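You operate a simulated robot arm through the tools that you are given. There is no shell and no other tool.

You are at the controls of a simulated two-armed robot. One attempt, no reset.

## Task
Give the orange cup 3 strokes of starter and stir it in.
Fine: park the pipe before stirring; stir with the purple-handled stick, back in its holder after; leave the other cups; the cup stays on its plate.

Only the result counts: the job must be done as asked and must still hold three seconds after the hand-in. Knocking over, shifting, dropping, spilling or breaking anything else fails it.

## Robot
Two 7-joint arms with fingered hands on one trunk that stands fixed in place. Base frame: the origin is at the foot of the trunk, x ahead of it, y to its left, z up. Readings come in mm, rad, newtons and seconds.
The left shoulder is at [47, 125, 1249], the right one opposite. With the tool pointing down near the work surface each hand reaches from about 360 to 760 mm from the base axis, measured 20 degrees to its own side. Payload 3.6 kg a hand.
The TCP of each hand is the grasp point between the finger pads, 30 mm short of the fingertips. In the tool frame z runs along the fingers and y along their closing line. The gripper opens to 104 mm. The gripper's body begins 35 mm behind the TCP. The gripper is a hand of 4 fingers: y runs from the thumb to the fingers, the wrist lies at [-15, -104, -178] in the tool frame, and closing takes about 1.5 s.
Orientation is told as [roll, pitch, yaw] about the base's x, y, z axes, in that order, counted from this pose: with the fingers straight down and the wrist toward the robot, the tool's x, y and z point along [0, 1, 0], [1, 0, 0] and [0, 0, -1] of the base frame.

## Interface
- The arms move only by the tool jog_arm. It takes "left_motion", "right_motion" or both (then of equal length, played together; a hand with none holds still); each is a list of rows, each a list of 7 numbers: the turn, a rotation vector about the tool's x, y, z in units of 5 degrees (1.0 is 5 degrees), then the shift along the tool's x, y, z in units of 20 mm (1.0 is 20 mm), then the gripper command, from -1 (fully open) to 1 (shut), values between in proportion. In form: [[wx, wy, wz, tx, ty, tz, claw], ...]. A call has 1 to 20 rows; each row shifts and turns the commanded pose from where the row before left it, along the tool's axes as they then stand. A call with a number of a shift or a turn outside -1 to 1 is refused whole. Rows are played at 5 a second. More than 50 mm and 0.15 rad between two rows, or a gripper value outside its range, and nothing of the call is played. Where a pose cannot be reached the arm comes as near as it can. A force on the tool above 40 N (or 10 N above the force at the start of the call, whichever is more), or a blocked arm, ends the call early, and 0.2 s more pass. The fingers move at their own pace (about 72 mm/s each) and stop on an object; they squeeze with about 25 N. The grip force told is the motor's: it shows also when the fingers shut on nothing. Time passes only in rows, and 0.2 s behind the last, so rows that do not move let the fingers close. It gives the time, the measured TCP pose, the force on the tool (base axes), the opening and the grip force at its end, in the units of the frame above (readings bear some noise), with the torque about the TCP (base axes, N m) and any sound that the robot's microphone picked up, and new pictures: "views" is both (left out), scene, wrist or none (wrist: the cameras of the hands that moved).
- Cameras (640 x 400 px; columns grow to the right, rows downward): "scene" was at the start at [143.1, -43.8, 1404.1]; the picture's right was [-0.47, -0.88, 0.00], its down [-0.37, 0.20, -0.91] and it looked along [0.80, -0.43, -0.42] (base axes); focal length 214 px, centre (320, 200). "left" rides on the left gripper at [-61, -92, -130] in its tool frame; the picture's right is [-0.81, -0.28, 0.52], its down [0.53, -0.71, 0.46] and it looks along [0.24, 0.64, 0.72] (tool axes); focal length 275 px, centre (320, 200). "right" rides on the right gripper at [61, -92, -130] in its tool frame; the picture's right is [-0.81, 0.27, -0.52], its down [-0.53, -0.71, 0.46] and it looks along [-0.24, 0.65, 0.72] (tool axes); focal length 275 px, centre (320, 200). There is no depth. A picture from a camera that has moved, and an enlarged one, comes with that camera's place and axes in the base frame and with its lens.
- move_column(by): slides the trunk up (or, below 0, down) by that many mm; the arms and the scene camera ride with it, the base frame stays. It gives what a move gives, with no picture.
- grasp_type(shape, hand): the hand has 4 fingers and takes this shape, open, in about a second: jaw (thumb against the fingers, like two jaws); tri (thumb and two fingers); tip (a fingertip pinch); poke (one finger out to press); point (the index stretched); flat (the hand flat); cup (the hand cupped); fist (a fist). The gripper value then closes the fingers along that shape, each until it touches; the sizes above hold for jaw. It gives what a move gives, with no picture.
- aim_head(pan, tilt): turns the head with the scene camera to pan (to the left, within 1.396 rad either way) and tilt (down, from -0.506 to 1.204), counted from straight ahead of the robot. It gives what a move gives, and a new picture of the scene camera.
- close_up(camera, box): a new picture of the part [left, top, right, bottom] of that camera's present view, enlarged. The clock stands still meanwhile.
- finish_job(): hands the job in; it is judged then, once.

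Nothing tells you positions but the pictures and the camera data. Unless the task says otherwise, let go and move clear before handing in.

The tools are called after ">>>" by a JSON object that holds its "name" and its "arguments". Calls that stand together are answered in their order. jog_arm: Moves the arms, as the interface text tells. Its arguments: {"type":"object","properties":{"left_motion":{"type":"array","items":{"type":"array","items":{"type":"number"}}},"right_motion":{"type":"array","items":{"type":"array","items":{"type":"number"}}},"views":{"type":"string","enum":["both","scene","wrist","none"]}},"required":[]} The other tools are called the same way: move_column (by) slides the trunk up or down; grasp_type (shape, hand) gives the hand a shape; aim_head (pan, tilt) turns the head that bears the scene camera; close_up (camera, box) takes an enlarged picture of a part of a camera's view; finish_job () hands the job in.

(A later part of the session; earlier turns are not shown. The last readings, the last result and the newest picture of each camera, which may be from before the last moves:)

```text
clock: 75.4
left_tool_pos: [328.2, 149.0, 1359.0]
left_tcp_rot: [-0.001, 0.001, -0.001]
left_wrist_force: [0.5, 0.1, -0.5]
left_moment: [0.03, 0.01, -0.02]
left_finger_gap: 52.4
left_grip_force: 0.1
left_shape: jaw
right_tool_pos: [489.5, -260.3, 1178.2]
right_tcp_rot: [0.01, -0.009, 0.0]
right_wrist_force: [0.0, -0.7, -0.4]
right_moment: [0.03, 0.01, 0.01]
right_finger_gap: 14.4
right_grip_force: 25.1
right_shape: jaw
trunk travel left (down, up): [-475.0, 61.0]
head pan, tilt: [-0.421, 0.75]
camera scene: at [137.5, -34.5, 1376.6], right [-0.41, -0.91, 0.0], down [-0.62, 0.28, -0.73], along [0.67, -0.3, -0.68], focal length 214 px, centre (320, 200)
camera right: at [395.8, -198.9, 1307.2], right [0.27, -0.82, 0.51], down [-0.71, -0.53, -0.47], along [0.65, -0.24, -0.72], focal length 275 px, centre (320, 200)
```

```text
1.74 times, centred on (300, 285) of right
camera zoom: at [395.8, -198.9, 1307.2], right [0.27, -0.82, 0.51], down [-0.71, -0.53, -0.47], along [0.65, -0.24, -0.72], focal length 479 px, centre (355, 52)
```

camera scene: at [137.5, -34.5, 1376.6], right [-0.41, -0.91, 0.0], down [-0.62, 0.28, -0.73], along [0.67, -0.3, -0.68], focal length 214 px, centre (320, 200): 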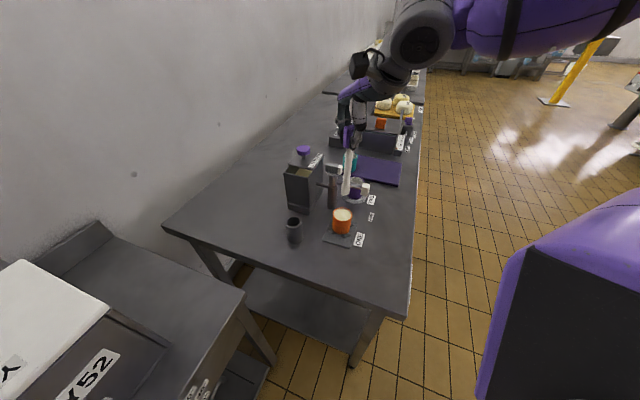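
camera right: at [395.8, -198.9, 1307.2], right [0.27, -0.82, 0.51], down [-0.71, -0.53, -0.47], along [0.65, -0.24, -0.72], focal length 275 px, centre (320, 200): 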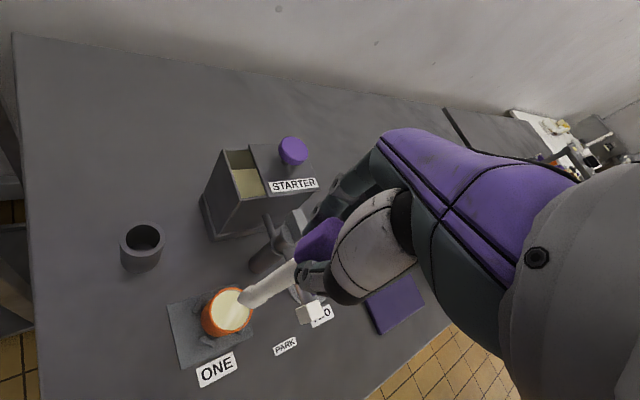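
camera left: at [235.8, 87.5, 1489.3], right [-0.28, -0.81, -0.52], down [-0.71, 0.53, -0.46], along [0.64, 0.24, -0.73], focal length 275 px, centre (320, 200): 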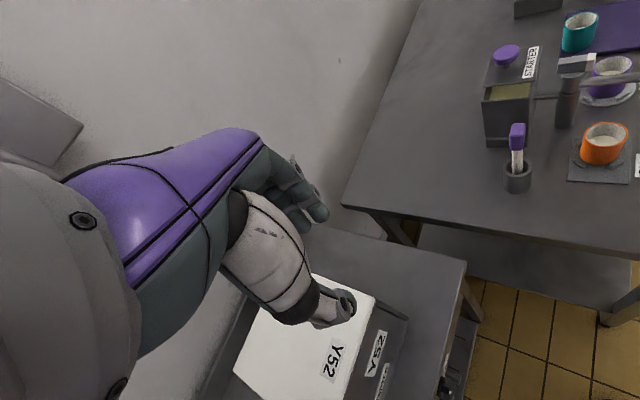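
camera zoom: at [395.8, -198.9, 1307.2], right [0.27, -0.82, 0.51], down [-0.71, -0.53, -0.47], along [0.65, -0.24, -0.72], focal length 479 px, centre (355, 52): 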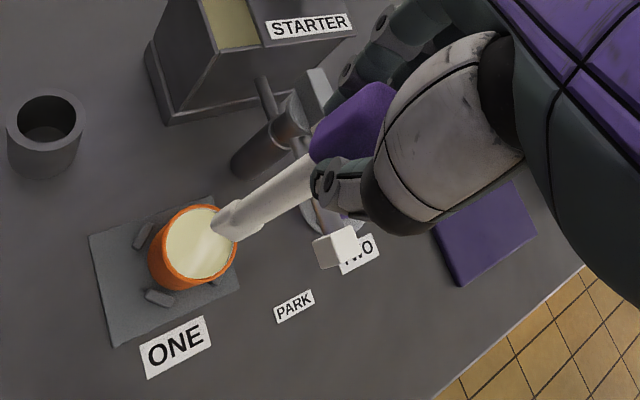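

The tip is near (482,-259,1019) and the cup centre near (489,-262). I'll lower until the tip is just above the rim, with a small correction, and compare directly.

>>> {"name": "jog_arm", "arguments": {"right_motion": [[0, 0, 0, -0.1, 0.25, 0.6, 1], [0, 0, 0, 0, 0, 0.7, 1], [0, 0, 0, 0, 0, 0.7, 1], [0, 0, 0, 0, 0, 0.5, 1]], "views": "none"}}

>>> {"name": "close_up", "arguments": {"camera": "scene", "box": [310, 150, 380, 250]}}

>>> {"name": "close_up", "arguments": {"camera": "left", "box": [530, 80, 640, 190]}}

>>> {"name": "close_up", "arguments": {"camera": "right", "box": [200, 200, 360, 400]}}

```text
clock: 76.4
left_tool_pos: [328.1, 148.3, 1357.8]
left_tcp_rot: [-0.001, 0.0, 0.0]
left_wrist_force: [-0.2, -0.3, 0.4]
left_moment: [0.0, 0.0, 0.01]
left_finger_gap: 52.1
left_grip_force: 0.1
left_shape: jaw
right_tool_pos: [494.1, -260.3, 1126.0]
right_tcp_rot: [0.009, -0.007, -0.003]
right_wrist_force: [0.2, 0.4, -0.2]
right_moment: [-0.01, -0.03, 0.03]
right_finger_gap: 14.6
right_grip_force: 25.2
right_shape: jaw
trunk travel left (down, up): [-475.0, 61.0]
head pan, tilt: [-0.421, 0.75]
```

```text
4.00 times, centred on (345, 200) of scene
camera zoom: at [137.8, -34.0, 1376.6], right [-0.41, -0.91, 0.0], down [-0.62, 0.28, -0.73], along [0.67, -0.3, -0.68], focal length 858 px, centre (220, 200)
```

zoom: 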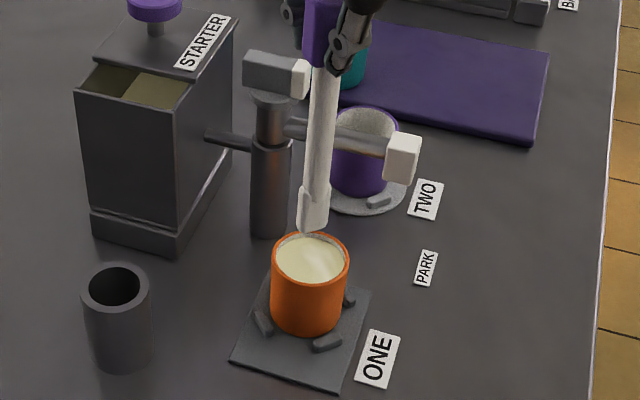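

```text
3.64 times, centred on (585, 135) of left
camera zoom: at [235.9, 86.8, 1489.3], right [-0.28, -0.81, -0.52], down [-0.71, 0.53, -0.46], along [0.64, 0.24, -0.72], focal length 1001 px, centre (-644, 436)
```

zoom: 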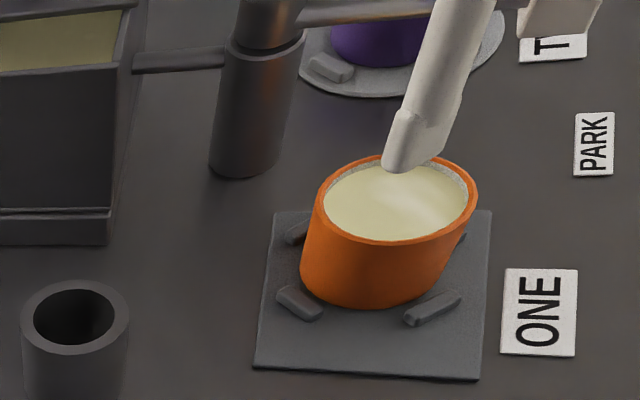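

```text
2.00 times, centred on (280, 300) of right
camera zoom: at [402.3, -199.6, 1256.6], right [0.27, -0.82, 0.51], down [-0.71, -0.53, -0.47], along [0.65, -0.24, -0.72], focal length 551 px, centre (400, 0)
```

zoom: 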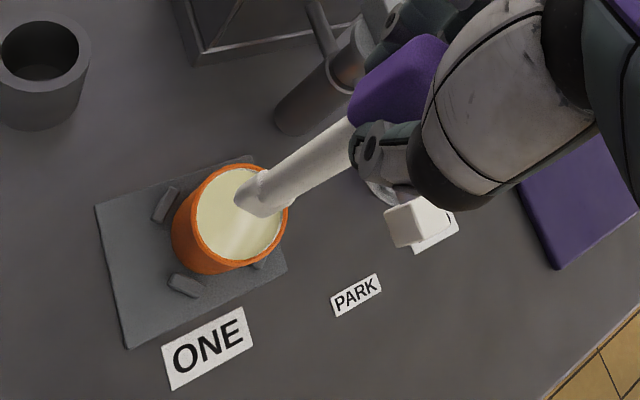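

The stick is centred over the cup to within a few millimetres. I'll lower it gently, to about 35 mm below the surface.

>>> {"name": "jog_arm", "arguments": {"right_motion": [[0, 0, 0, 0, -0.1, 0.4, 1], [0, 0, 0, 0, 0, 0.4, 1], [0, 0, 0, 0, 0, 0.4, 1], [0, 0, 0, 0, 0, 0.4, 1], [0, 0, 0, 0, 0, 0.4, 1], [0, 0, 0, 0, 0, 0.3, 1], [0, 0, 0, 0, 0, 0.3, 1]], "views": "none"}}

>>> {"name": "close_up", "arguments": {"camera": "scene", "box": [310, 150, 380, 250]}}

>>> {"name": "close_up", "arguments": {"camera": "left", "box": [530, 80, 640, 190]}}

>>> {"name": "close_up", "arguments": {"camera": "right", "box": [200, 200, 360, 400]}}

```text
clock: 78.0
left_tool_pos: [328.5, 148.5, 1357.1]
left_tcp_rot: [-0.001, 0.0, -0.001]
left_wrist_force: [-0.3, -0.2, -0.9]
left_moment: [0.0, 0.02, -0.01]
left_finger_gap: 52.5
left_grip_force: 0.0
left_shape: jaw
right_tool_pos: [491.3, -259.5, 1074.6]
right_tcp_rot: [0.009, -0.007, -0.001]
right_wrist_force: [0.1, 0.8, -0.5]
right_moment: [0.0, 0.02, 0.01]
right_finger_gap: 14.5
right_grip_force: 24.9
right_shape: jaw
trunk travel left (down, up): [-475.0, 61.0]
head pan, tilt: [-0.421, 0.75]
```

```text
4.00 times, centred on (345, 200) of scene
camera zoom: at [137.9, -34.0, 1376.5], right [-0.41, -0.91, 0.0], down [-0.62, 0.28, -0.73], along [0.67, -0.3, -0.68], focal length 858 px, centre (220, 200)
```

zoom: 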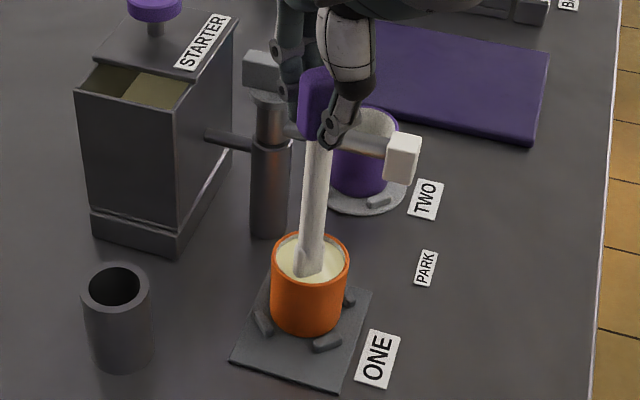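

```text
3.64 times, centred on (585, 135) of left
camera zoom: at [236.0, 86.7, 1489.3], right [-0.28, -0.81, -0.52], down [-0.71, 0.53, -0.46], along [0.64, 0.24, -0.72], focal length 1001 px, centre (-644, 436)
```

zoom: 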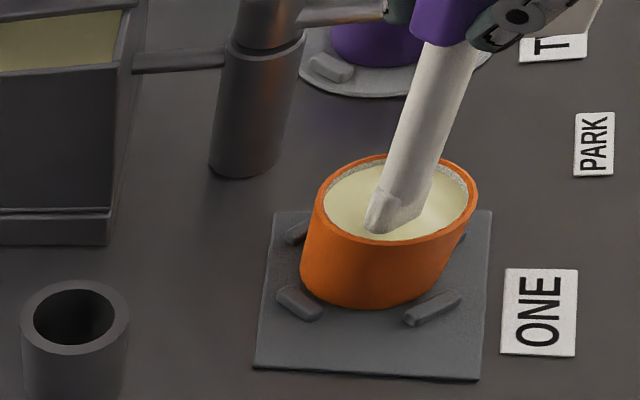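

```text
2.00 times, centred on (280, 300) of right
camera zoom: at [399.7, -198.5, 1205.0], right [0.27, -0.82, 0.51], down [-0.71, -0.53, -0.47], along [0.65, -0.24, -0.72], focal length 551 px, centre (400, 0)
```

zoom: 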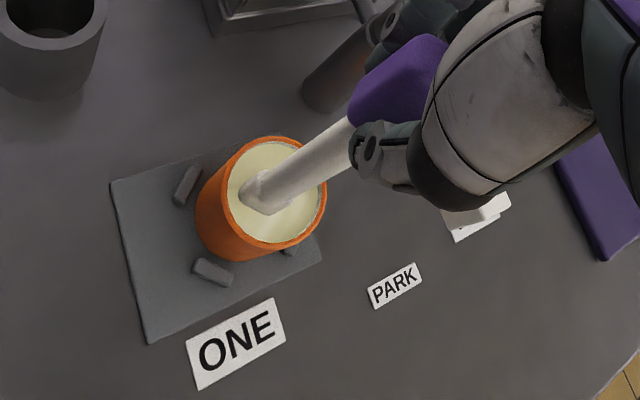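

The stick is in the liquid but about 6 mm off-centre toward the robot. I'll shift it, go slightly deeper, and start gentle 6 mm circles.

>>> {"name": "jog_arm", "arguments": {"right_motion": [[0, 0, 0, -0.15, 0.3, 0.2, 1], [0, 0, 0, 0, 0, 0.2, 1], [0, 0, 0, 0, 0.3, 0, 1], [0, 0, 0, 0.212, -0.088, 0, 1], [0, 0, 0, 0.088, -0.212, 0, 1], [0, 0, 0, -0.088, -0.212, 0, 1], [0, 0, 0, -0.212, -0.088, 0, 1], [0, 0, 0, -0.212, 0.088, 0, 1], [0, 0, 0, -0.088, 0.212, 0, 1], [0, 0, 0, 0.088, 0.212, 0, 1], [0, 0, 0, 0.212, 0.088, 0, 1]], "views": "none"}}

>>> {"name": "close_up", "arguments": {"camera": "scene", "box": [310, 150, 380, 250]}}

>>> {"name": "close_up", "arguments": {"camera": "left", "box": [530, 80, 640, 190]}}

>>> {"name": "close_up", "arguments": {"camera": "right", "box": [200, 200, 360, 400]}}

```text
clock: 80.4
left_tool_pos: [329.6, 148.2, 1358.9]
left_tcp_rot: [0.001, 0.0, 0.0]
left_wrist_force: [-0.2, 1.1, -0.2]
left_moment: [0.01, -0.03, -0.03]
left_finger_gap: 52.4
left_grip_force: 0.1
left_shape: jaw
right_tool_pos: [503.9, -261.7, 1068.0]
right_tcp_rot: [0.008, -0.007, -0.002]
right_wrist_force: [0.4, 0.0, -0.8]
right_moment: [-0.02, 0.01, -0.01]
right_finger_gap: 14.5
right_grip_force: 25.3
right_shape: jaw
trunk travel left (down, up): [-475.0, 61.0]
head pan, tilt: [-0.421, 0.75]
```

```text
4.00 times, centred on (345, 200) of scene
camera zoom: at [137.8, -33.8, 1376.6], right [-0.41, -0.91, 0.0], down [-0.62, 0.28, -0.73], along [0.67, -0.3, -0.68], focal length 858 px, centre (220, 200)
```

zoom: 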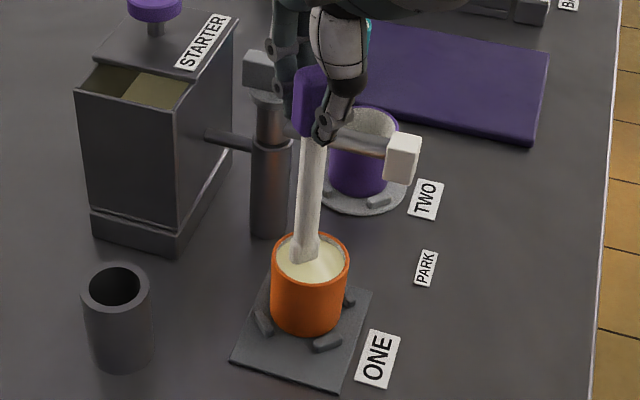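

```text
3.64 times, centred on (585, 135) of left
camera zoom: at [235.8, 86.9, 1489.3], right [-0.28, -0.81, -0.52], down [-0.71, 0.53, -0.46], along [0.64, 0.24, -0.72], focal length 1001 px, centre (-644, 436)
```

zoom: 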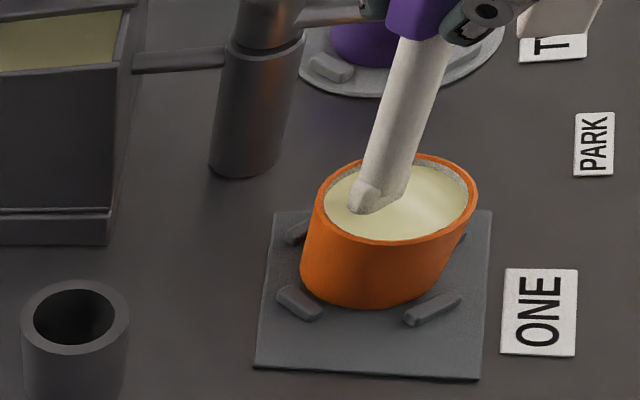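

```text
2.00 times, centred on (280, 300) of right
camera zoom: at [412.4, -201.8, 1197.4], right [0.27, -0.82, 0.51], down [-0.71, -0.53, -0.47], along [0.65, -0.24, -0.72], focal length 551 px, centre (400, 0)
```

zoom: 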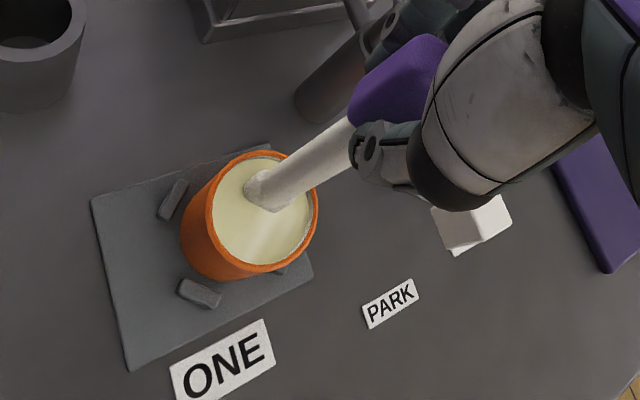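

There's no contact force and the cup hasn't moved. I'll shift the circle centre slightly and keep stirring with two more turns.

>>> {"name": "jog_arm", "arguments": {"right_motion": [[0, 0, 0, -0.15, -0.1, 0, 1], [0, 0, 0, 0.2475, -0.1025, 0, 1], [0, 0, 0, 0.1025, -0.2475, 0, 1], [0, 0, 0, -0.1025, -0.2475, 0, 1], [0, 0, 0, -0.2475, -0.1025, 0, 1], [0, 0, 0, -0.2475, 0.1025, 0, 1], [0, 0, 0, -0.1025, 0.2475, 0, 1], [0, 0, 0, 0.1025, 0.2475, 0, 1], [0, 0, 0, 0.2475, 0.1025, 0, 1], [0, 0, 0, 0.2475, -0.1025, 0, 1], [0, 0, 0, 0.1025, -0.2475, 0, 1], [0, 0, 0, -0.1025, -0.2475, 0, 1], [0, 0, 0, -0.2475, -0.1025, 0, 1], [0, 0, 0, -0.2475, 0.1025, 0, 1], [0, 0, 0, -0.1025, 0.2475, 0, 1], [0, 0, 0, 0.1025, 0.2475, 0, 1], [0, 0, 0, 0.2475, 0.1025, 0, 1]], "views": "none"}}

>>> {"name": "close_up", "arguments": {"camera": "left", "box": [530, 80, 640, 190]}}

>>> {"name": "close_up", "arguments": {"camera": "right", "box": [200, 200, 360, 400]}}

```text
clock: 84.0
left_tool_pos: [327.8, 149.8, 1358.8]
left_tcp_rot: [0.0, 0.001, -0.001]
left_wrist_force: [-0.8, 0.6, -0.3]
left_moment: [0.0, -0.02, -0.04]
left_finger_gap: 52.4
left_grip_force: 0.0
left_shape: jaw
right_tool_pos: [502.5, -265.1, 1066.9]
right_tcp_rot: [0.01, -0.006, -0.003]
right_wrist_force: [0.3, -0.3, -0.5]
right_moment: [0.01, 0.01, 0.01]
right_finger_gap: 14.4
right_grip_force: 24.1
right_shape: jaw
trunk travel left (down, up): [-475.0, 61.0]
head pan, tilt: [-0.421, 0.75]
```

```text
3.64 times, centred on (585, 135) of left
camera zoom: at [235.9, 86.9, 1489.3], right [-0.28, -0.81, -0.52], down [-0.71, 0.53, -0.46], along [0.64, 0.24, -0.72], focal length 1001 px, centre (-644, 436)
```

zoom: 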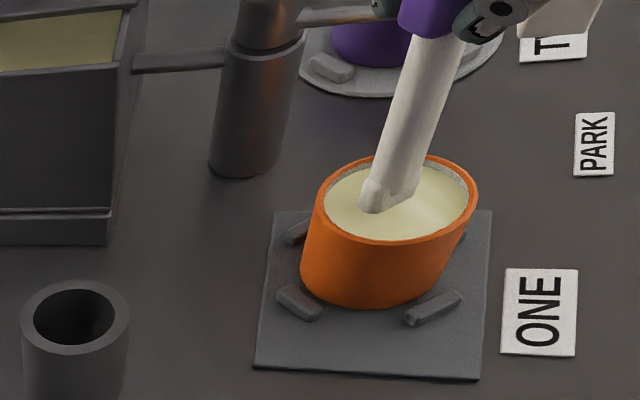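

```text
2.00 times, centred on (280, 300) of right
camera zoom: at [410.3, -204.9, 1197.3], right [0.27, -0.82, 0.51], down [-0.71, -0.53, -0.47], along [0.65, -0.24, -0.72], focal length 551 px, centre (400, 0)
```

zoom: 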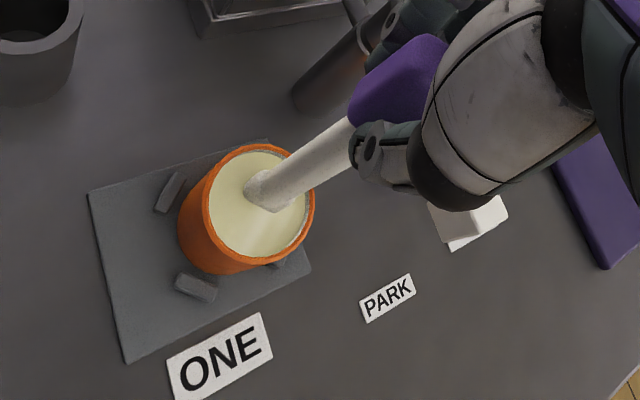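

No problems so far. I'll go a bit deeper and stir several more turns.

>>> {"name": "jog_arm", "arguments": {"right_motion": [[0, 0, 0, 0, 0, 0.2, 1], [0, 0, 0, 0, 0, 0.2, 1], [0, 0, 0, 0.2475, -0.1025, 0, 1], [0, 0, 0, 0.1025, -0.2475, 0, 1], [0, 0, 0, -0.1025, -0.2475, 0, 1], [0, 0, 0, -0.2475, -0.1025, 0, 1], [0, 0, 0, -0.2475, 0.1025, 0, 1], [0, 0, 0, -0.1025, 0.2475, 0, 1], [0, 0, 0, 0.1025, 0.2475, 0, 1], [0, 0, 0, 0.2475, 0.1025, 0, 1], [0, 0, 0, 0.2475, -0.1025, 0, 1], [0, 0, 0, 0.1025, -0.2475, 0, 1], [0, 0, 0, -0.1025, -0.2475, 0, 1], [0, 0, 0, -0.2475, -0.1025, 0, 1], [0, 0, 0, -0.2475, 0.1025, 0, 1], [0, 0, 0, -0.1025, 0.2475, 0, 1], [0, 0, 0, 0.1025, 0.2475, 0, 1], [0, 0, 0, 0.2475, 0.1025, 0, 1]], "views": "none"}}

>>> {"name": "close_up", "arguments": {"camera": "left", "box": [560, 110, 640, 190]}}

>>> {"name": "close_up", "arguments": {"camera": "right", "box": [200, 240, 320, 380]}}

```text
clock: 87.8
left_tool_pos: [328.8, 148.2, 1358.9]
left_tcp_rot: [0.0, -0.001, -0.001]
left_wrist_force: [0.1, 0.7, -0.6]
left_moment: [-0.02, 0.0, -0.01]
left_finger_gap: 52.6
left_grip_force: 0.1
left_shape: jaw
right_tool_pos: [502.7, -265.5, 1059.5]
right_tcp_rot: [0.012, -0.007, -0.003]
right_wrist_force: [-0.1, -0.1, -0.8]
right_moment: [-0.02, -0.01, -0.01]
right_finger_gap: 14.3
right_grip_force: 24.6
right_shape: jaw
trunk travel left (down, up): [-475.0, 61.0]
head pan, tilt: [-0.421, 0.75]
```

```text
5.00 times, centred on (600, 150) of left
camera zoom: at [235.9, 86.9, 1489.3], right [-0.28, -0.81, -0.52], down [-0.71, 0.53, -0.46], along [0.64, 0.24, -0.72], focal length 1376 px, centre (-1080, 450)
```

zoom: 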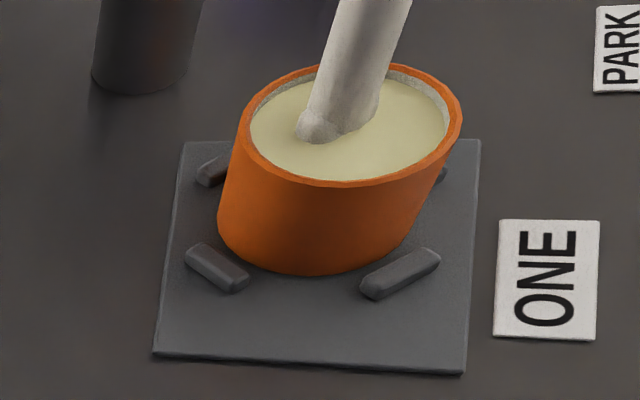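

```text
2.86 times, centred on (260, 310) of right
camera zoom: at [410.2, -204.7, 1189.2], right [0.27, -0.82, 0.51], down [-0.71, -0.53, -0.47], along [0.65, -0.24, -0.72], focal length 786 px, centre (491, -114)
```

zoom: 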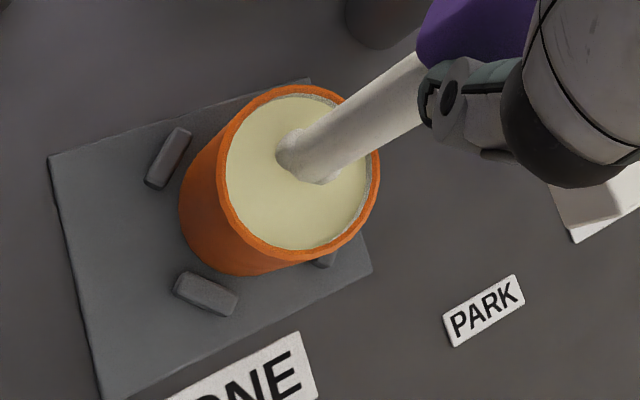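

The surface now looks uniform. I'll do two more turns for certainty, then return to the centre and lift out slowly.

>>> {"name": "jog_arm", "arguments": {"right_motion": [[0, 0, 0, 0.2475, -0.1025, 0, 1], [0, 0, 0, 0.1025, -0.2475, 0, 1], [0, 0, 0, -0.1025, -0.2475, 0, 1], [0, 0, 0, -0.2475, -0.1025, 0, 1], [0, 0, 0, -0.2475, 0.1025, 0, 1], [0, 0, 0, -0.1025, 0.2475, 0, 1], [0, 0, 0, 0.1025, 0.2475, 0, 1], [0, 0, 0, 0.2475, 0.1025, 0, 1], [0, 0, 0, 0.2475, -0.1025, 0, 1], [0, 0, 0, 0.1025, -0.2475, 0, 1], [0, 0, 0, -0.1025, -0.2475, 0, 1], [0, 0, 0, -0.2475, -0.1025, 0, 1], [0, 0, 0, -0.2475, 0.1025, 0, 1], [0, 0, 0, -0.1025, 0.2475, 0, 1], [0, 0, 0, 0.1025, 0.2475, 0, 1], [0, 0, 0, 0.2475, 0.1025, 0, 1], [0, 0, 0, 0, -0.35, 0, 1]], "views": "none"}}

>>> {"name": "jog_arm", "arguments": {"right_motion": [[0, 0, 0, 0, 0, -0.2, 1], [0, 0, 0, 0, 0, -0.3, 1], [0, 0, 0, 0, 0, -0.4, 1], [0, 0, 0, 0, 0, -0.4, 1], [0, 0, 0, 0, 0, -0.4, 1], [0, 0, 0, 0, 0, -0.4, 1], [0, 0, 0, 0, 0, -0.4, 1], [0, 0, 0, 0, 0, 0, 1], [0, 0, 0, 0, 0, 0, 1], [0, 0, 0, 0, 0, 0, 1], [0, 0, 0, 0, 0, -0.5, 1], [0, 0, 0, 0, 0, -0.7, 1], [0, 0, 0, 0, 0, -0.8, 1], [0, 0, 0, 0, 0, -0.8, 1], [0, 0, 0, 0, 0, -0.5, 1]], "views": "both"}}

>>> {"name": "close_up", "arguments": {"camera": "left", "box": [500, 20, 640, 190]}}

>>> {"name": "close_up", "arguments": {"camera": "scene", "box": [270, 130, 390, 260]}}

>>> {"name": "close_up", "arguments": {"camera": "right", "box": [100, 200, 340, 390]}}

```text
clock: 91.4
left_tool_pos: [328.5, 149.5, 1358.4]
left_tcp_rot: [0.001, 0.0, 0.0]
left_wrist_force: [0.3, 0.3, 0.0]
left_moment: [0.02, 0.02, -0.01]
left_finger_gap: 52.1
left_grip_force: 0.1
left_shape: jaw
right_tool_pos: [495.5, -265.4, 1058.6]
right_tcp_rot: [0.01, -0.009, -0.001]
right_wrist_force: [-0.5, -0.5, -0.8]
right_moment: [0.0, 0.0, -0.01]
right_finger_gap: 14.6
right_grip_force: 24.9
right_shape: jaw
trunk travel left (down, up): [-475.0, 61.0]
head pan, tilt: [-0.421, 0.75]
```

```text
clock: 94.6
left_tool_pos: [328.8, 149.8, 1358.5]
left_tcp_rot: [-0.001, 0.001, 0.001]
left_wrist_force: [-0.2, 0.6, -0.2]
left_moment: [0.01, 0.01, 0.01]
left_finger_gap: 52.4
left_grip_force: 0.1
left_shape: jaw
right_tool_pos: [492.7, -266.5, 1175.6]
right_tcp_rot: [0.009, -0.005, -0.002]
right_wrist_force: [-0.3, -0.4, -1.0]
right_moment: [-0.01, 0.03, -0.01]
right_finger_gap: 14.6
right_grip_force: 25.4
right_shape: jaw
trunk travel left (down, up): [-475.0, 61.0]
head pan, tilt: [-0.421, 0.75]
camera scene: at [137.7, -34.0, 1376.6], right [-0.41, -0.91, 0.0], down [-0.62, 0.28, -0.73], along [0.67, -0.3, -0.68], focal length 214 px, centre (320, 200)
camera right: at [402.2, -206.1, 1305.0], right [0.27, -0.82, 0.51], down [-0.71, -0.53, -0.46], along [0.65, -0.24, -0.72], focal length 275 px, centre (320, 200)
```

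scene: 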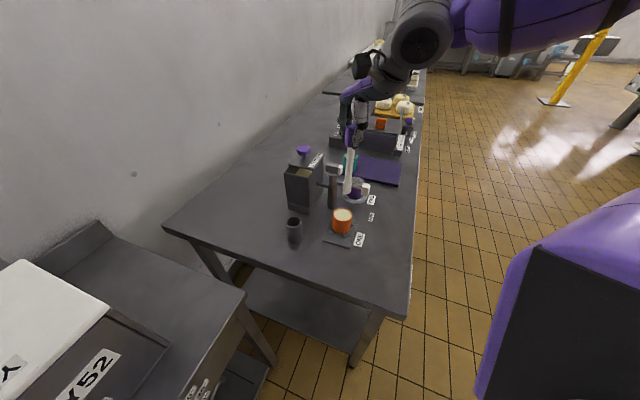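
right: 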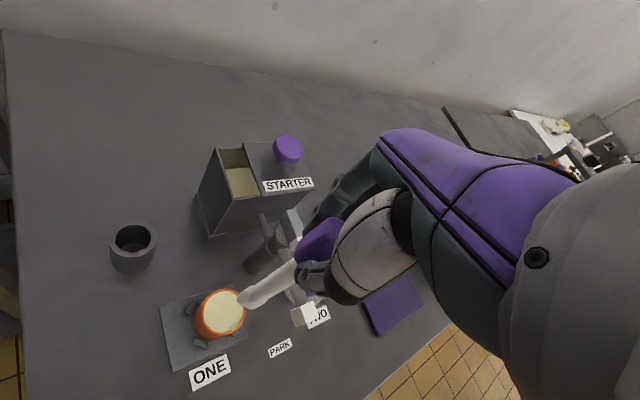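

```text
2.35 times, centred on (570, 105) of left
camera zoom: at [235.7, 86.8, 1489.4], right [-0.28, -0.81, -0.52], down [-0.71, 0.53, -0.46], along [0.64, 0.24, -0.72], focal length 648 px, centre (-268, 424)
```

zoom: 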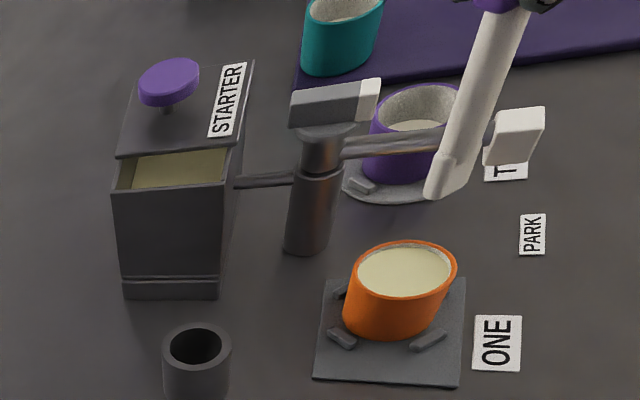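

```text
3.08 times, centred on (330, 195) of scene
camera zoom: at [137.7, -34.0, 1376.6], right [-0.41, -0.91, 0.0], down [-0.62, 0.28, -0.73], along [0.67, -0.3, -0.68], focal length 660 px, centre (289, 215)
```

zoom: 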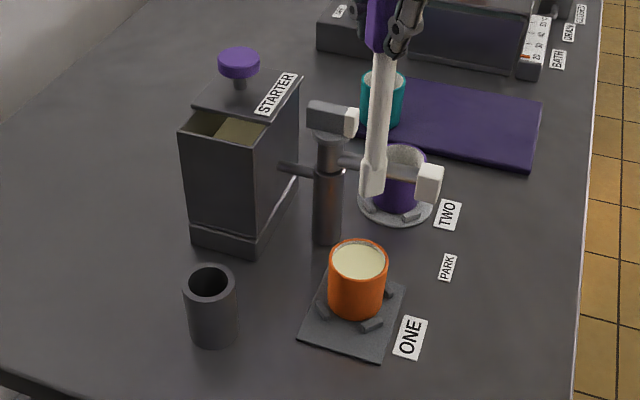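

```text
2.11 times, centred on (220, 295) of right
camera zoom: at [402.2, -206.1, 1305.0], right [0.27, -0.82, 0.51], down [-0.71, -0.53, -0.46], along [0.65, -0.24, -0.72], focal length 580 px, centre (530, 0)
```

zoom: 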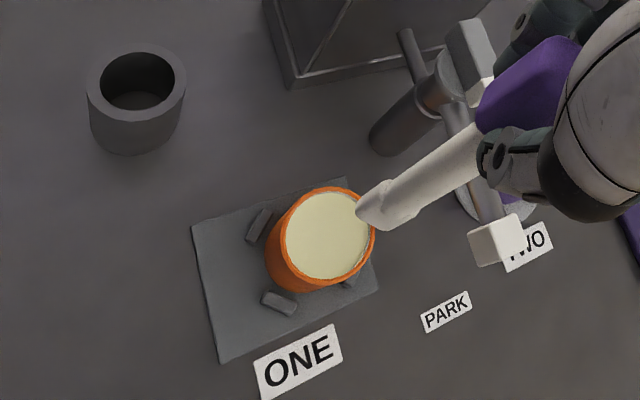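

The cup is uniformly mixed, undisturbed and on its plate. Now I'll take the stick back above its holder and return to yaw 45°, the orientation it was taken out in.

>>> {"name": "jog_arm", "arguments": {"right_motion": [[0, 0, 0, 0.86, 0.158, 0, 1], [0, 0, 0, 0.86, 0.158, 0, 1], [0, 0, 0, 0.86, 0.158, 0, 1], [0, 0, 0, 0.86, 0.158, 0, 1], [0, 0, 0, 0.86, 0.158, 0, 1], [0, 0, 0, 0.86, 0.158, 0, 1], [0, 0, 0, 0.86, 0.158, 0, 1], [0, 0, 0, 0.86, 0.158, 0, 1], [0, 0, -1, 0, 0, 0, 1], [0, 0, -1, 0, 0, 0, 1], [0, 0, -1, 0, 0, 0, 1], [0, 0, -1, 0, 0, 0, 1], [0, 0, -1, 0, 0, 0, 1], [0, 0, -1, 0, 0, 0, 1], [0, 0, -1, 0, 0, 0, 1], [0, 0, -1, 0, 0, 0, 1], [0, 0, -1, 0, 0, 0, 1]], "views": "none"}}

>>> {"name": "close_up", "arguments": {"camera": "scene", "box": [250, 110, 350, 260]}}

>>> {"name": "close_up", "arguments": {"camera": "left", "box": [450, 20, 620, 210]}}

>>> {"name": "close_up", "arguments": {"camera": "right", "box": [160, 200, 340, 390]}}

```text
clock: 98.2
left_tool_pos: [329.0, 147.1, 1357.4]
left_tcp_rot: [0.002, 0.002, -0.001]
left_wrist_force: [-0.9, 0.3, -0.7]
left_moment: [0.03, 0.03, 0.01]
left_finger_gap: 52.2
left_grip_force: 0.1
left_shape: jaw
right_tool_pos: [518.7, -122.3, 1175.3]
right_tcp_rot: [0.002, -0.005, 0.784]
right_wrist_force: [0.1, -0.1, -1.8]
right_moment: [0.05, 0.04, 0.02]
right_finger_gap: 14.6
right_grip_force: 25.4
right_shape: jaw
right hand out of reach, approached as far as the arm can: row 17
trunk travel left (down, up): [-475.0, 61.0]
head pan, tilt: [-0.421, 0.75]
```

```text
2.67 times, centred on (300, 185) of scene
camera zoom: at [139.1, -34.9, 1376.3], right [-0.41, -0.91, 0.0], down [-0.62, 0.28, -0.73], along [0.67, -0.3, -0.68], focal length 572 px, centre (373, 240)
```

zoom: 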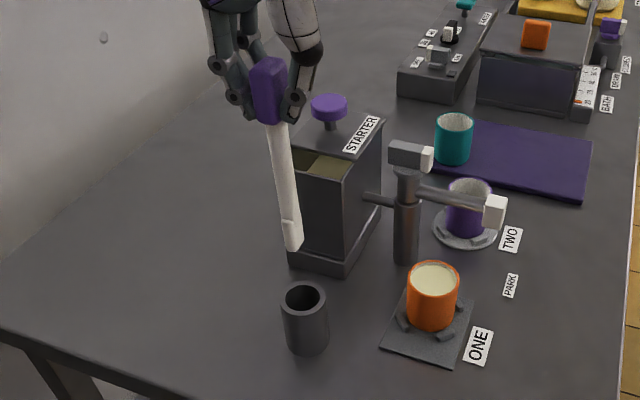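

```text
2.11 times, centred on (535, 115) of left
camera zoom: at [237.5, 85.7, 1489.0], right [-0.28, -0.81, -0.52], down [-0.71, 0.53, -0.45], along [0.64, 0.24, -0.73], focal length 580 px, centre (-133, 379)
```

zoom: 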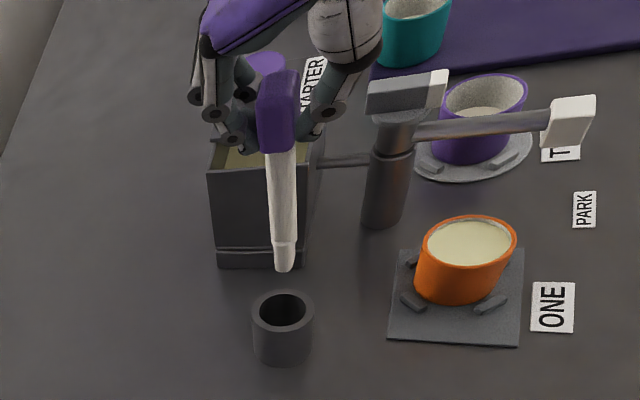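

```text
2.11 times, centred on (250, 295) of right
camera zoom: at [411.3, -143.9, 1304.2], right [0.77, -0.38, 0.52], down [-0.13, -0.88, -0.46], along [0.63, 0.29, -0.72], focal length 580 px, centre (467, 0)
```

zoom: 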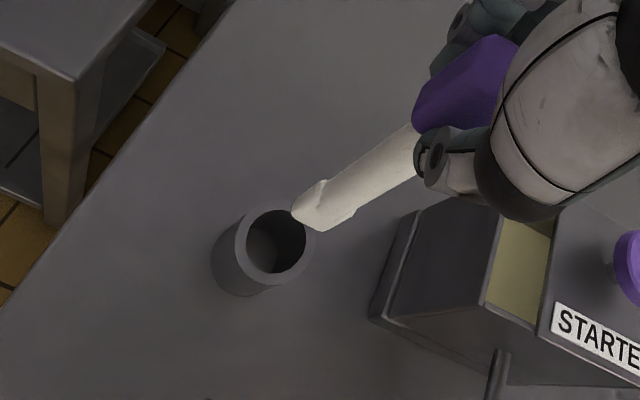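

I'm 8 mm off in y, so I'll correct that and lower part-way to check alignment over the holder.

>>> {"name": "jog_arm", "arguments": {"right_motion": [[0, 0, 0, -0.13, -0.15, 0, 1], [0, 0, 0, -0.13, -0.15, 0, 1], [0, 0, 0, 0, 0, 0.7, 1], [0, 0, 0, 0, 0, 0.7, 1], [0, 0, 0, 0, 0, 0.7, 1], [0, 0, 0, 0, 0, 0.3, 1], [0, 0, 0, 0, 0, 0, 1]], "views": "none"}}

>>> {"name": "close_up", "arguments": {"camera": "scene", "box": [260, 150, 340, 260]}}

>>> {"name": "close_up", "arguments": {"camera": "left", "box": [460, 80, 580, 210]}}

>>> {"name": "close_up", "arguments": {"camera": "right", "box": [160, 200, 340, 390]}}

```text
clock: 99.8
left_tool_pos: [328.5, 148.0, 1359.0]
left_tcp_rot: [0.0, 0.0, 0.0]
left_wrist_force: [0.5, 0.4, -0.3]
left_moment: [0.03, 0.02, -0.01]
left_finger_gap: 52.3
left_grip_force: 0.0
left_shape: jaw
right_tool_pos: [518.6, -128.8, 1127.0]
right_tcp_rot: [0.001, -0.011, 0.782]
right_wrist_force: [-0.1, -0.1, -0.6]
right_moment: [0.0, 0.02, 0.01]
right_finger_gap: 14.6
right_grip_force: 25.1
right_shape: jaw
trunk travel left (down, up): [-475.0, 61.0]
head pan, tilt: [-0.421, 0.75]
```

```text
3.64 times, centred on (300, 205) of scene
camera zoom: at [137.7, -33.9, 1376.6], right [-0.41, -0.91, 0.0], down [-0.62, 0.28, -0.73], along [0.67, -0.3, -0.68], focal length 780 px, centre (393, 182)
```

zoom: 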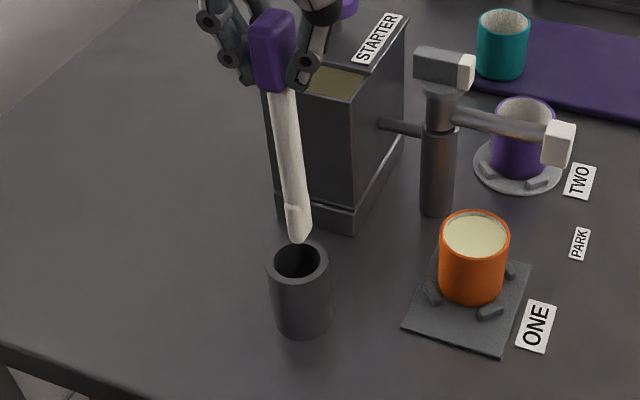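

```text
3.08 times, centred on (520, 145) of left
camera zoom: at [235.8, 86.8, 1489.3], right [-0.28, -0.81, -0.52], down [-0.71, 0.53, -0.46], along [0.64, 0.24, -0.72], focal length 847 px, centre (-295, 369)
```

zoom: 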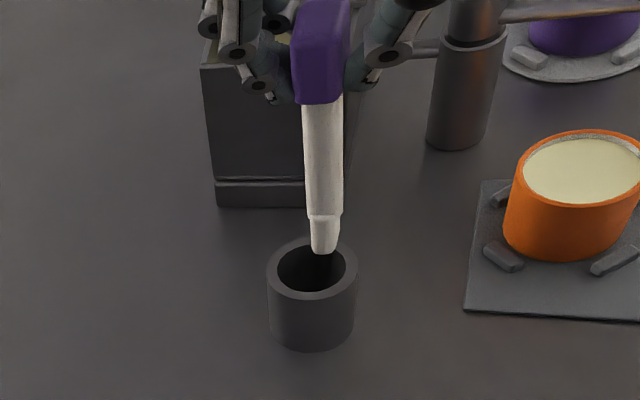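

```text
2.11 times, centred on (250, 295) of right
camera zoom: at [409.1, -150.2, 1256.5], right [0.76, -0.38, 0.52], down [-0.13, -0.88, -0.46], along [0.63, 0.29, -0.72], focal length 580 px, centre (467, 0)
```

zoom: 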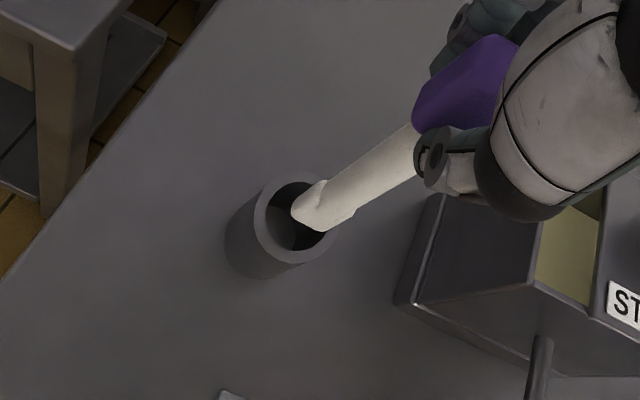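

The tip is entering the holder opening. I'll lower it gently.

>>> {"name": "jog_arm", "arguments": {"right_motion": [[0, 0, 0, 0, 0, 0.4, 1], [0, 0, 0, 0, 0, 0.4, 1], [0, 0, 0, 0, 0, 0.4, 1], [0, 0, 0, 0, 0, 0.4, 1], [0, 0, 0, 0, 0, 0.4, 1], [0, 0, 0, 0, 0, 0, 1]], "views": "none"}}

>>> {"name": "close_up", "arguments": {"camera": "scene", "box": [260, 150, 340, 260]}}

>>> {"name": "close_up", "arguments": {"camera": "left", "box": [460, 80, 580, 210]}}

```text
clock: 101.2
left_tool_pos: [327.1, 149.7, 1360.0]
left_tcp_rot: [-0.001, -0.002, 0.001]
left_wrist_force: [-0.1, 0.1, -0.6]
left_moment: [0.0, -0.02, 0.01]
left_finger_gap: 52.3
left_grip_force: 0.1
left_shape: jaw
right_tool_pos: [519.6, -126.3, 1092.8]
right_tcp_rot: [-0.001, -0.025, 0.784]
right_wrist_force: [3.5, 0.3, 32.9]
right_moment: [0.11, -0.12, 0.0]
right_finger_gap: 17.5
right_grip_force: 24.7
right_shape: jaw
trunk travel left (down, up): [-475.0, 61.0]
head pan, tilt: [-0.421, 0.75]
```

```text
3.64 times, centred on (300, 205) of scene
camera zoom: at [135.6, -33.3, 1377.3], right [-0.41, -0.91, 0.0], down [-0.62, 0.28, -0.73], along [0.67, -0.3, -0.68], focal length 780 px, centre (393, 182)
```

zoom: 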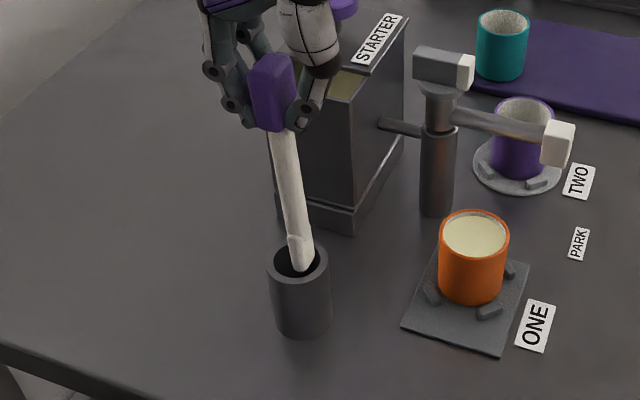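

```text
3.08 times, centred on (520, 145) of left
camera zoom: at [233.3, 87.5, 1490.4], right [-0.27, -0.81, -0.52], down [-0.71, 0.53, -0.46], along [0.65, 0.24, -0.72], focal length 847 px, centre (-295, 369)
```

zoom: 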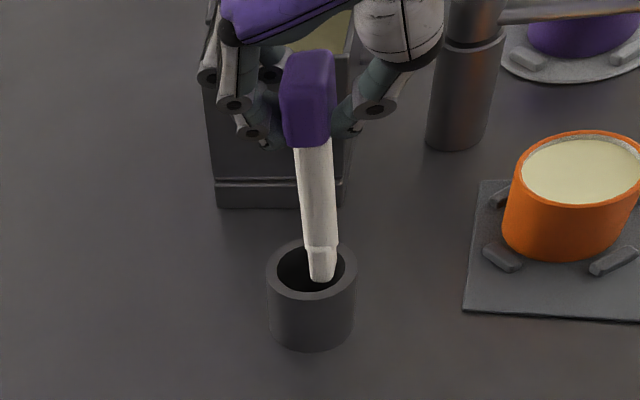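

The tip has caught the holder's inner rim (33 N). I'll back off upward right away.

>>> {"name": "jog_arm", "arguments": {"right_motion": [[0, 0, 0, 0, 0, -0.5, 1], [0, 0, 0, 0, 0, -0.5, 1], [0, 0, 0, 0, 0, -0.5, 1], [0, 0, 0, 0, 0, -0.5, 1], [0, 0, 0, 0, 0, 0, 1]], "views": "none"}}

>>> {"name": "close_up", "arguments": {"camera": "scene", "box": [260, 150, 340, 260]}}

>>> {"name": "close_up", "arguments": {"camera": "left", "box": [460, 80, 580, 210]}}

>>> {"name": "close_up", "arguments": {"camera": "right", "box": [160, 200, 340, 390]}}

```text
clock: 102.4
left_tool_pos: [328.6, 150.1, 1358.0]
left_tcp_rot: [0.0, 0.001, 0.0]
left_wrist_force: [0.4, 0.3, 0.1]
left_moment: [-0.01, -0.01, 0.02]
left_finger_gap: 52.6
left_grip_force: 0.0
left_shape: jaw
right_tool_pos: [517.2, -127.7, 1127.5]
right_tcp_rot: [0.003, -0.011, 0.785]
right_wrist_force: [0.3, 0.8, -1.0]
right_moment: [-0.02, 0.04, 0.0]
right_finger_gap: 15.6
right_grip_force: 25.0
right_shape: jaw
trunk travel left (down, up): [-475.0, 61.0]
head pan, tilt: [-0.421, 0.75]
```

```text
3.64 times, centred on (300, 205) of scene
camera zoom: at [137.6, -33.9, 1376.6], right [-0.41, -0.91, 0.0], down [-0.62, 0.28, -0.73], along [0.67, -0.3, -0.68], focal length 780 px, centre (393, 182)
```

zoom: 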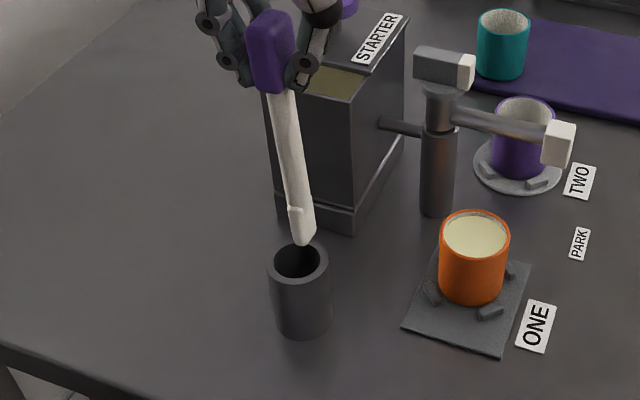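

```text
3.08 times, centred on (520, 145) of left
camera zoom: at [235.7, 86.9, 1489.3], right [-0.28, -0.81, -0.52], down [-0.71, 0.53, -0.46], along [0.64, 0.24, -0.72], focal length 847 px, centre (-295, 369)
```

zoom: 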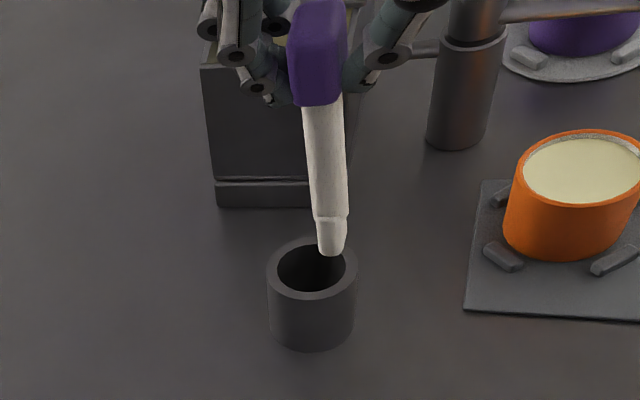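

```text
2.11 times, centred on (250, 295) of right
camera zoom: at [408.3, -149.9, 1255.9], right [0.76, -0.38, 0.52], down [-0.13, -0.88, -0.46], along [0.63, 0.29, -0.72], focal length 580 px, centre (467, 0)
```

zoom: 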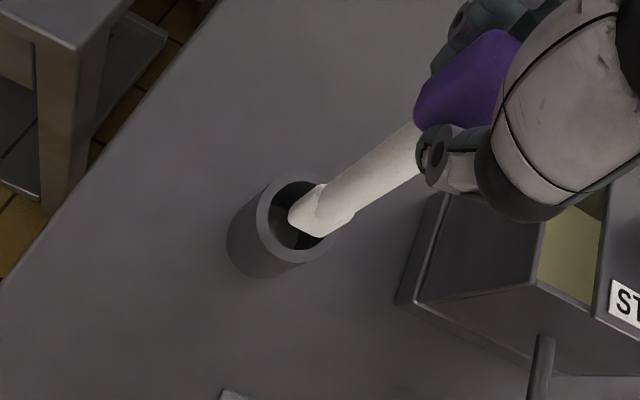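

The holder hasn't moved, and the stick has tilted about 2° in the grip so the tip is some 5–6 mm off-centre. I'll shift to centre the tip over the opening, lower a little, and look again.

>>> {"name": "jog_arm", "arguments": {"right_motion": [[0, 0, 0, 0.053, 0.336, 0, 1], [0, 0, 0, 0, 0, 0.4, 1], [0, 0, 0, 0, 0, 0.4, 1], [0, 0, 0, 0, 0, 0, 1]], "views": "none"}}

>>> {"name": "close_up", "arguments": {"camera": "scene", "box": [275, 190, 325, 250]}}

>>> {"name": "close_up", "arguments": {"camera": "left", "box": [490, 130, 550, 200]}}

>>> {"name": "close_up", "arguments": {"camera": "right", "box": [190, 240, 290, 340]}}

```text
clock: 103.4
left_tool_pos: [328.9, 148.9, 1359.5]
left_tcp_rot: [0.001, 0.0, 0.0]
left_wrist_force: [0.3, 0.0, -0.7]
left_moment: [0.02, -0.02, 0.04]
left_finger_gap: 52.2
left_grip_force: 0.0
left_shape: jaw
right_tool_pos: [522.2, -122.4, 1112.2]
right_tcp_rot: [0.002, -0.012, 0.784]
right_wrist_force: [-0.1, -0.7, -0.5]
right_moment: [-0.03, 0.02, 0.02]
right_finger_gap: 15.4
right_grip_force: 24.7
right_shape: jaw
trunk travel left (down, up): [-475.0, 61.0]
head pan, tilt: [-0.421, 0.75]
```

```text
6.67 times, centred on (300, 220) of scene
camera zoom: at [137.7, -34.0, 1376.6], right [-0.41, -0.91, 0.0], down [-0.62, 0.28, -0.73], along [0.67, -0.3, -0.68], focal length 1430 px, centre (453, 67)
```

zoom: 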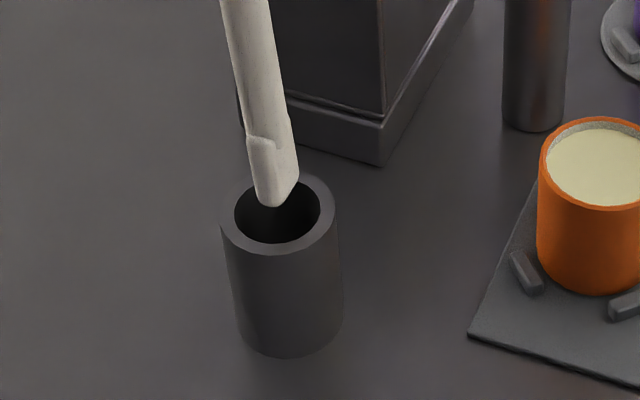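

```text
5.71 times, centred on (520, 165) of left
camera zoom: at [235.7, 86.7, 1489.4], right [-0.28, -0.81, -0.52], down [-0.71, 0.53, -0.46], along [0.64, 0.24, -0.72], focal length 1573 px, centre (-823, 400)
```

zoom: 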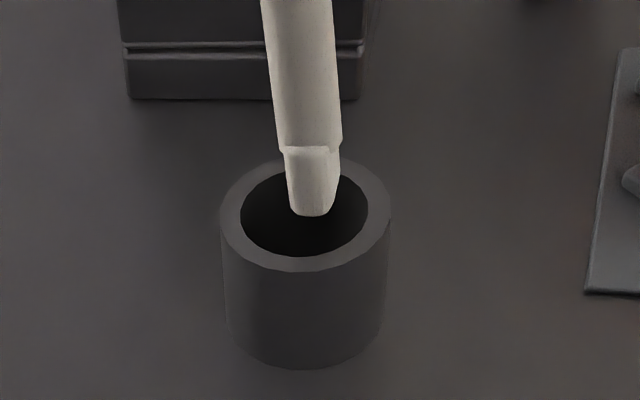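

```text
4.00 times, centred on (240, 290) of right
camera zoom: at [413.0, -144.5, 1240.3], right [0.76, -0.38, 0.52], down [-0.13, -0.88, -0.46], along [0.63, 0.29, -0.72], focal length 1101 px, centre (640, -160)
```

zoom: 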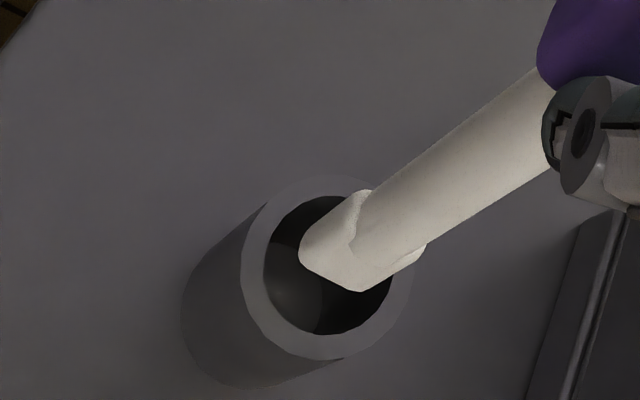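

The tip is now central over the opening, so I'll lower slowly.

>>> {"name": "jog_arm", "arguments": {"right_motion": [[0, 0, 0, 0, 0, 0.3, 1], [0, 0, 0, 0, 0, 0.3, 1], [0, 0, 0, 0, 0, 0.3, 1], [0, 0, 0, 0, 0, 0.3, 1], [0, 0, 0, 0, 0, 0, 1]], "views": "none"}}

>>> {"name": "close_up", "arguments": {"camera": "scene", "box": [275, 190, 325, 250]}}

>>> {"name": "close_up", "arguments": {"camera": "left", "box": [490, 130, 550, 200]}}

>>> {"name": "close_up", "arguments": {"camera": "right", "box": [190, 240, 290, 340]}}

```text
clock: 104.6
left_tool_pos: [327.6, 148.2, 1360.4]
left_tcp_rot: [0.0, -0.004, -0.001]
left_wrist_force: [-0.3, 0.5, -0.4]
left_moment: [-0.04, 0.02, 0.03]
left_finger_gap: 52.3
left_grip_force: 0.1
left_shape: jaw
right_tool_pos: [522.7, -120.6, 1093.3]
right_tcp_rot: [-0.004, -0.023, 0.784]
right_wrist_force: [4.5, 1.5, 31.0]
right_moment: [0.08, -0.11, 0.0]
right_finger_gap: 17.1
right_grip_force: 25.2
right_shape: jaw
trunk travel left (down, up): [-475.0, 61.0]
head pan, tilt: [-0.421, 0.75]
```

```text
6.67 times, centred on (300, 220) of scene
camera zoom: at [135.8, -33.4, 1377.2], right [-0.41, -0.91, 0.0], down [-0.62, 0.28, -0.73], along [0.67, -0.3, -0.68], focal length 1430 px, centre (453, 67)
```

zoom: 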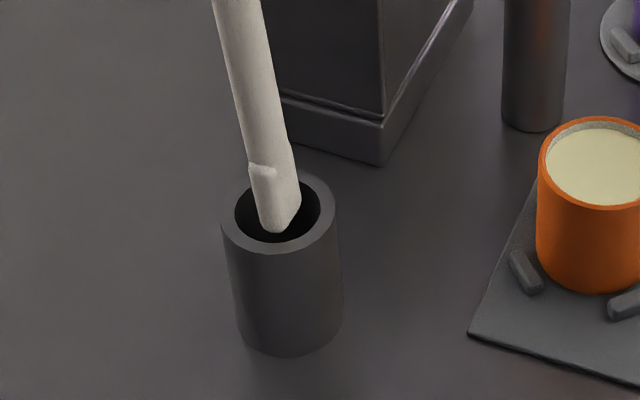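

```text
5.71 times, centred on (520, 165) of left
camera zoom: at [233.5, 87.4, 1490.3], right [-0.27, -0.81, -0.52], down [-0.71, 0.53, -0.46], along [0.65, 0.24, -0.72], focal length 1573 px, centre (-823, 400)
```

zoom: 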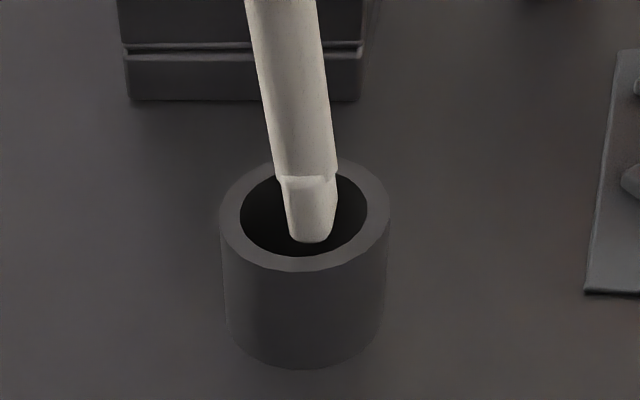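

```text
4.00 times, centred on (240, 290) of right
camera zoom: at [412.3, -143.2, 1220.6], right [0.76, -0.39, 0.53], down [-0.12, -0.87, -0.47], along [0.64, 0.29, -0.71], focal length 1101 px, centre (640, -160)
```

zoom: 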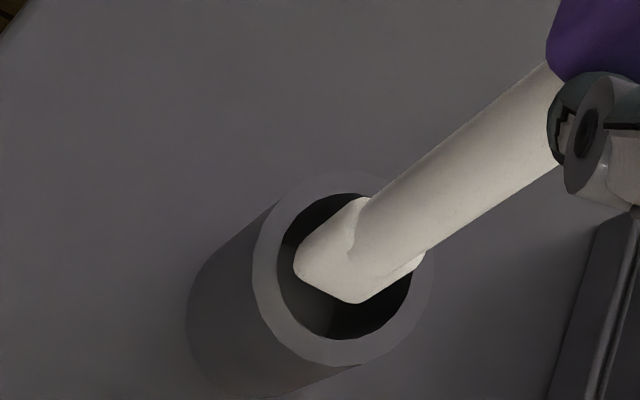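

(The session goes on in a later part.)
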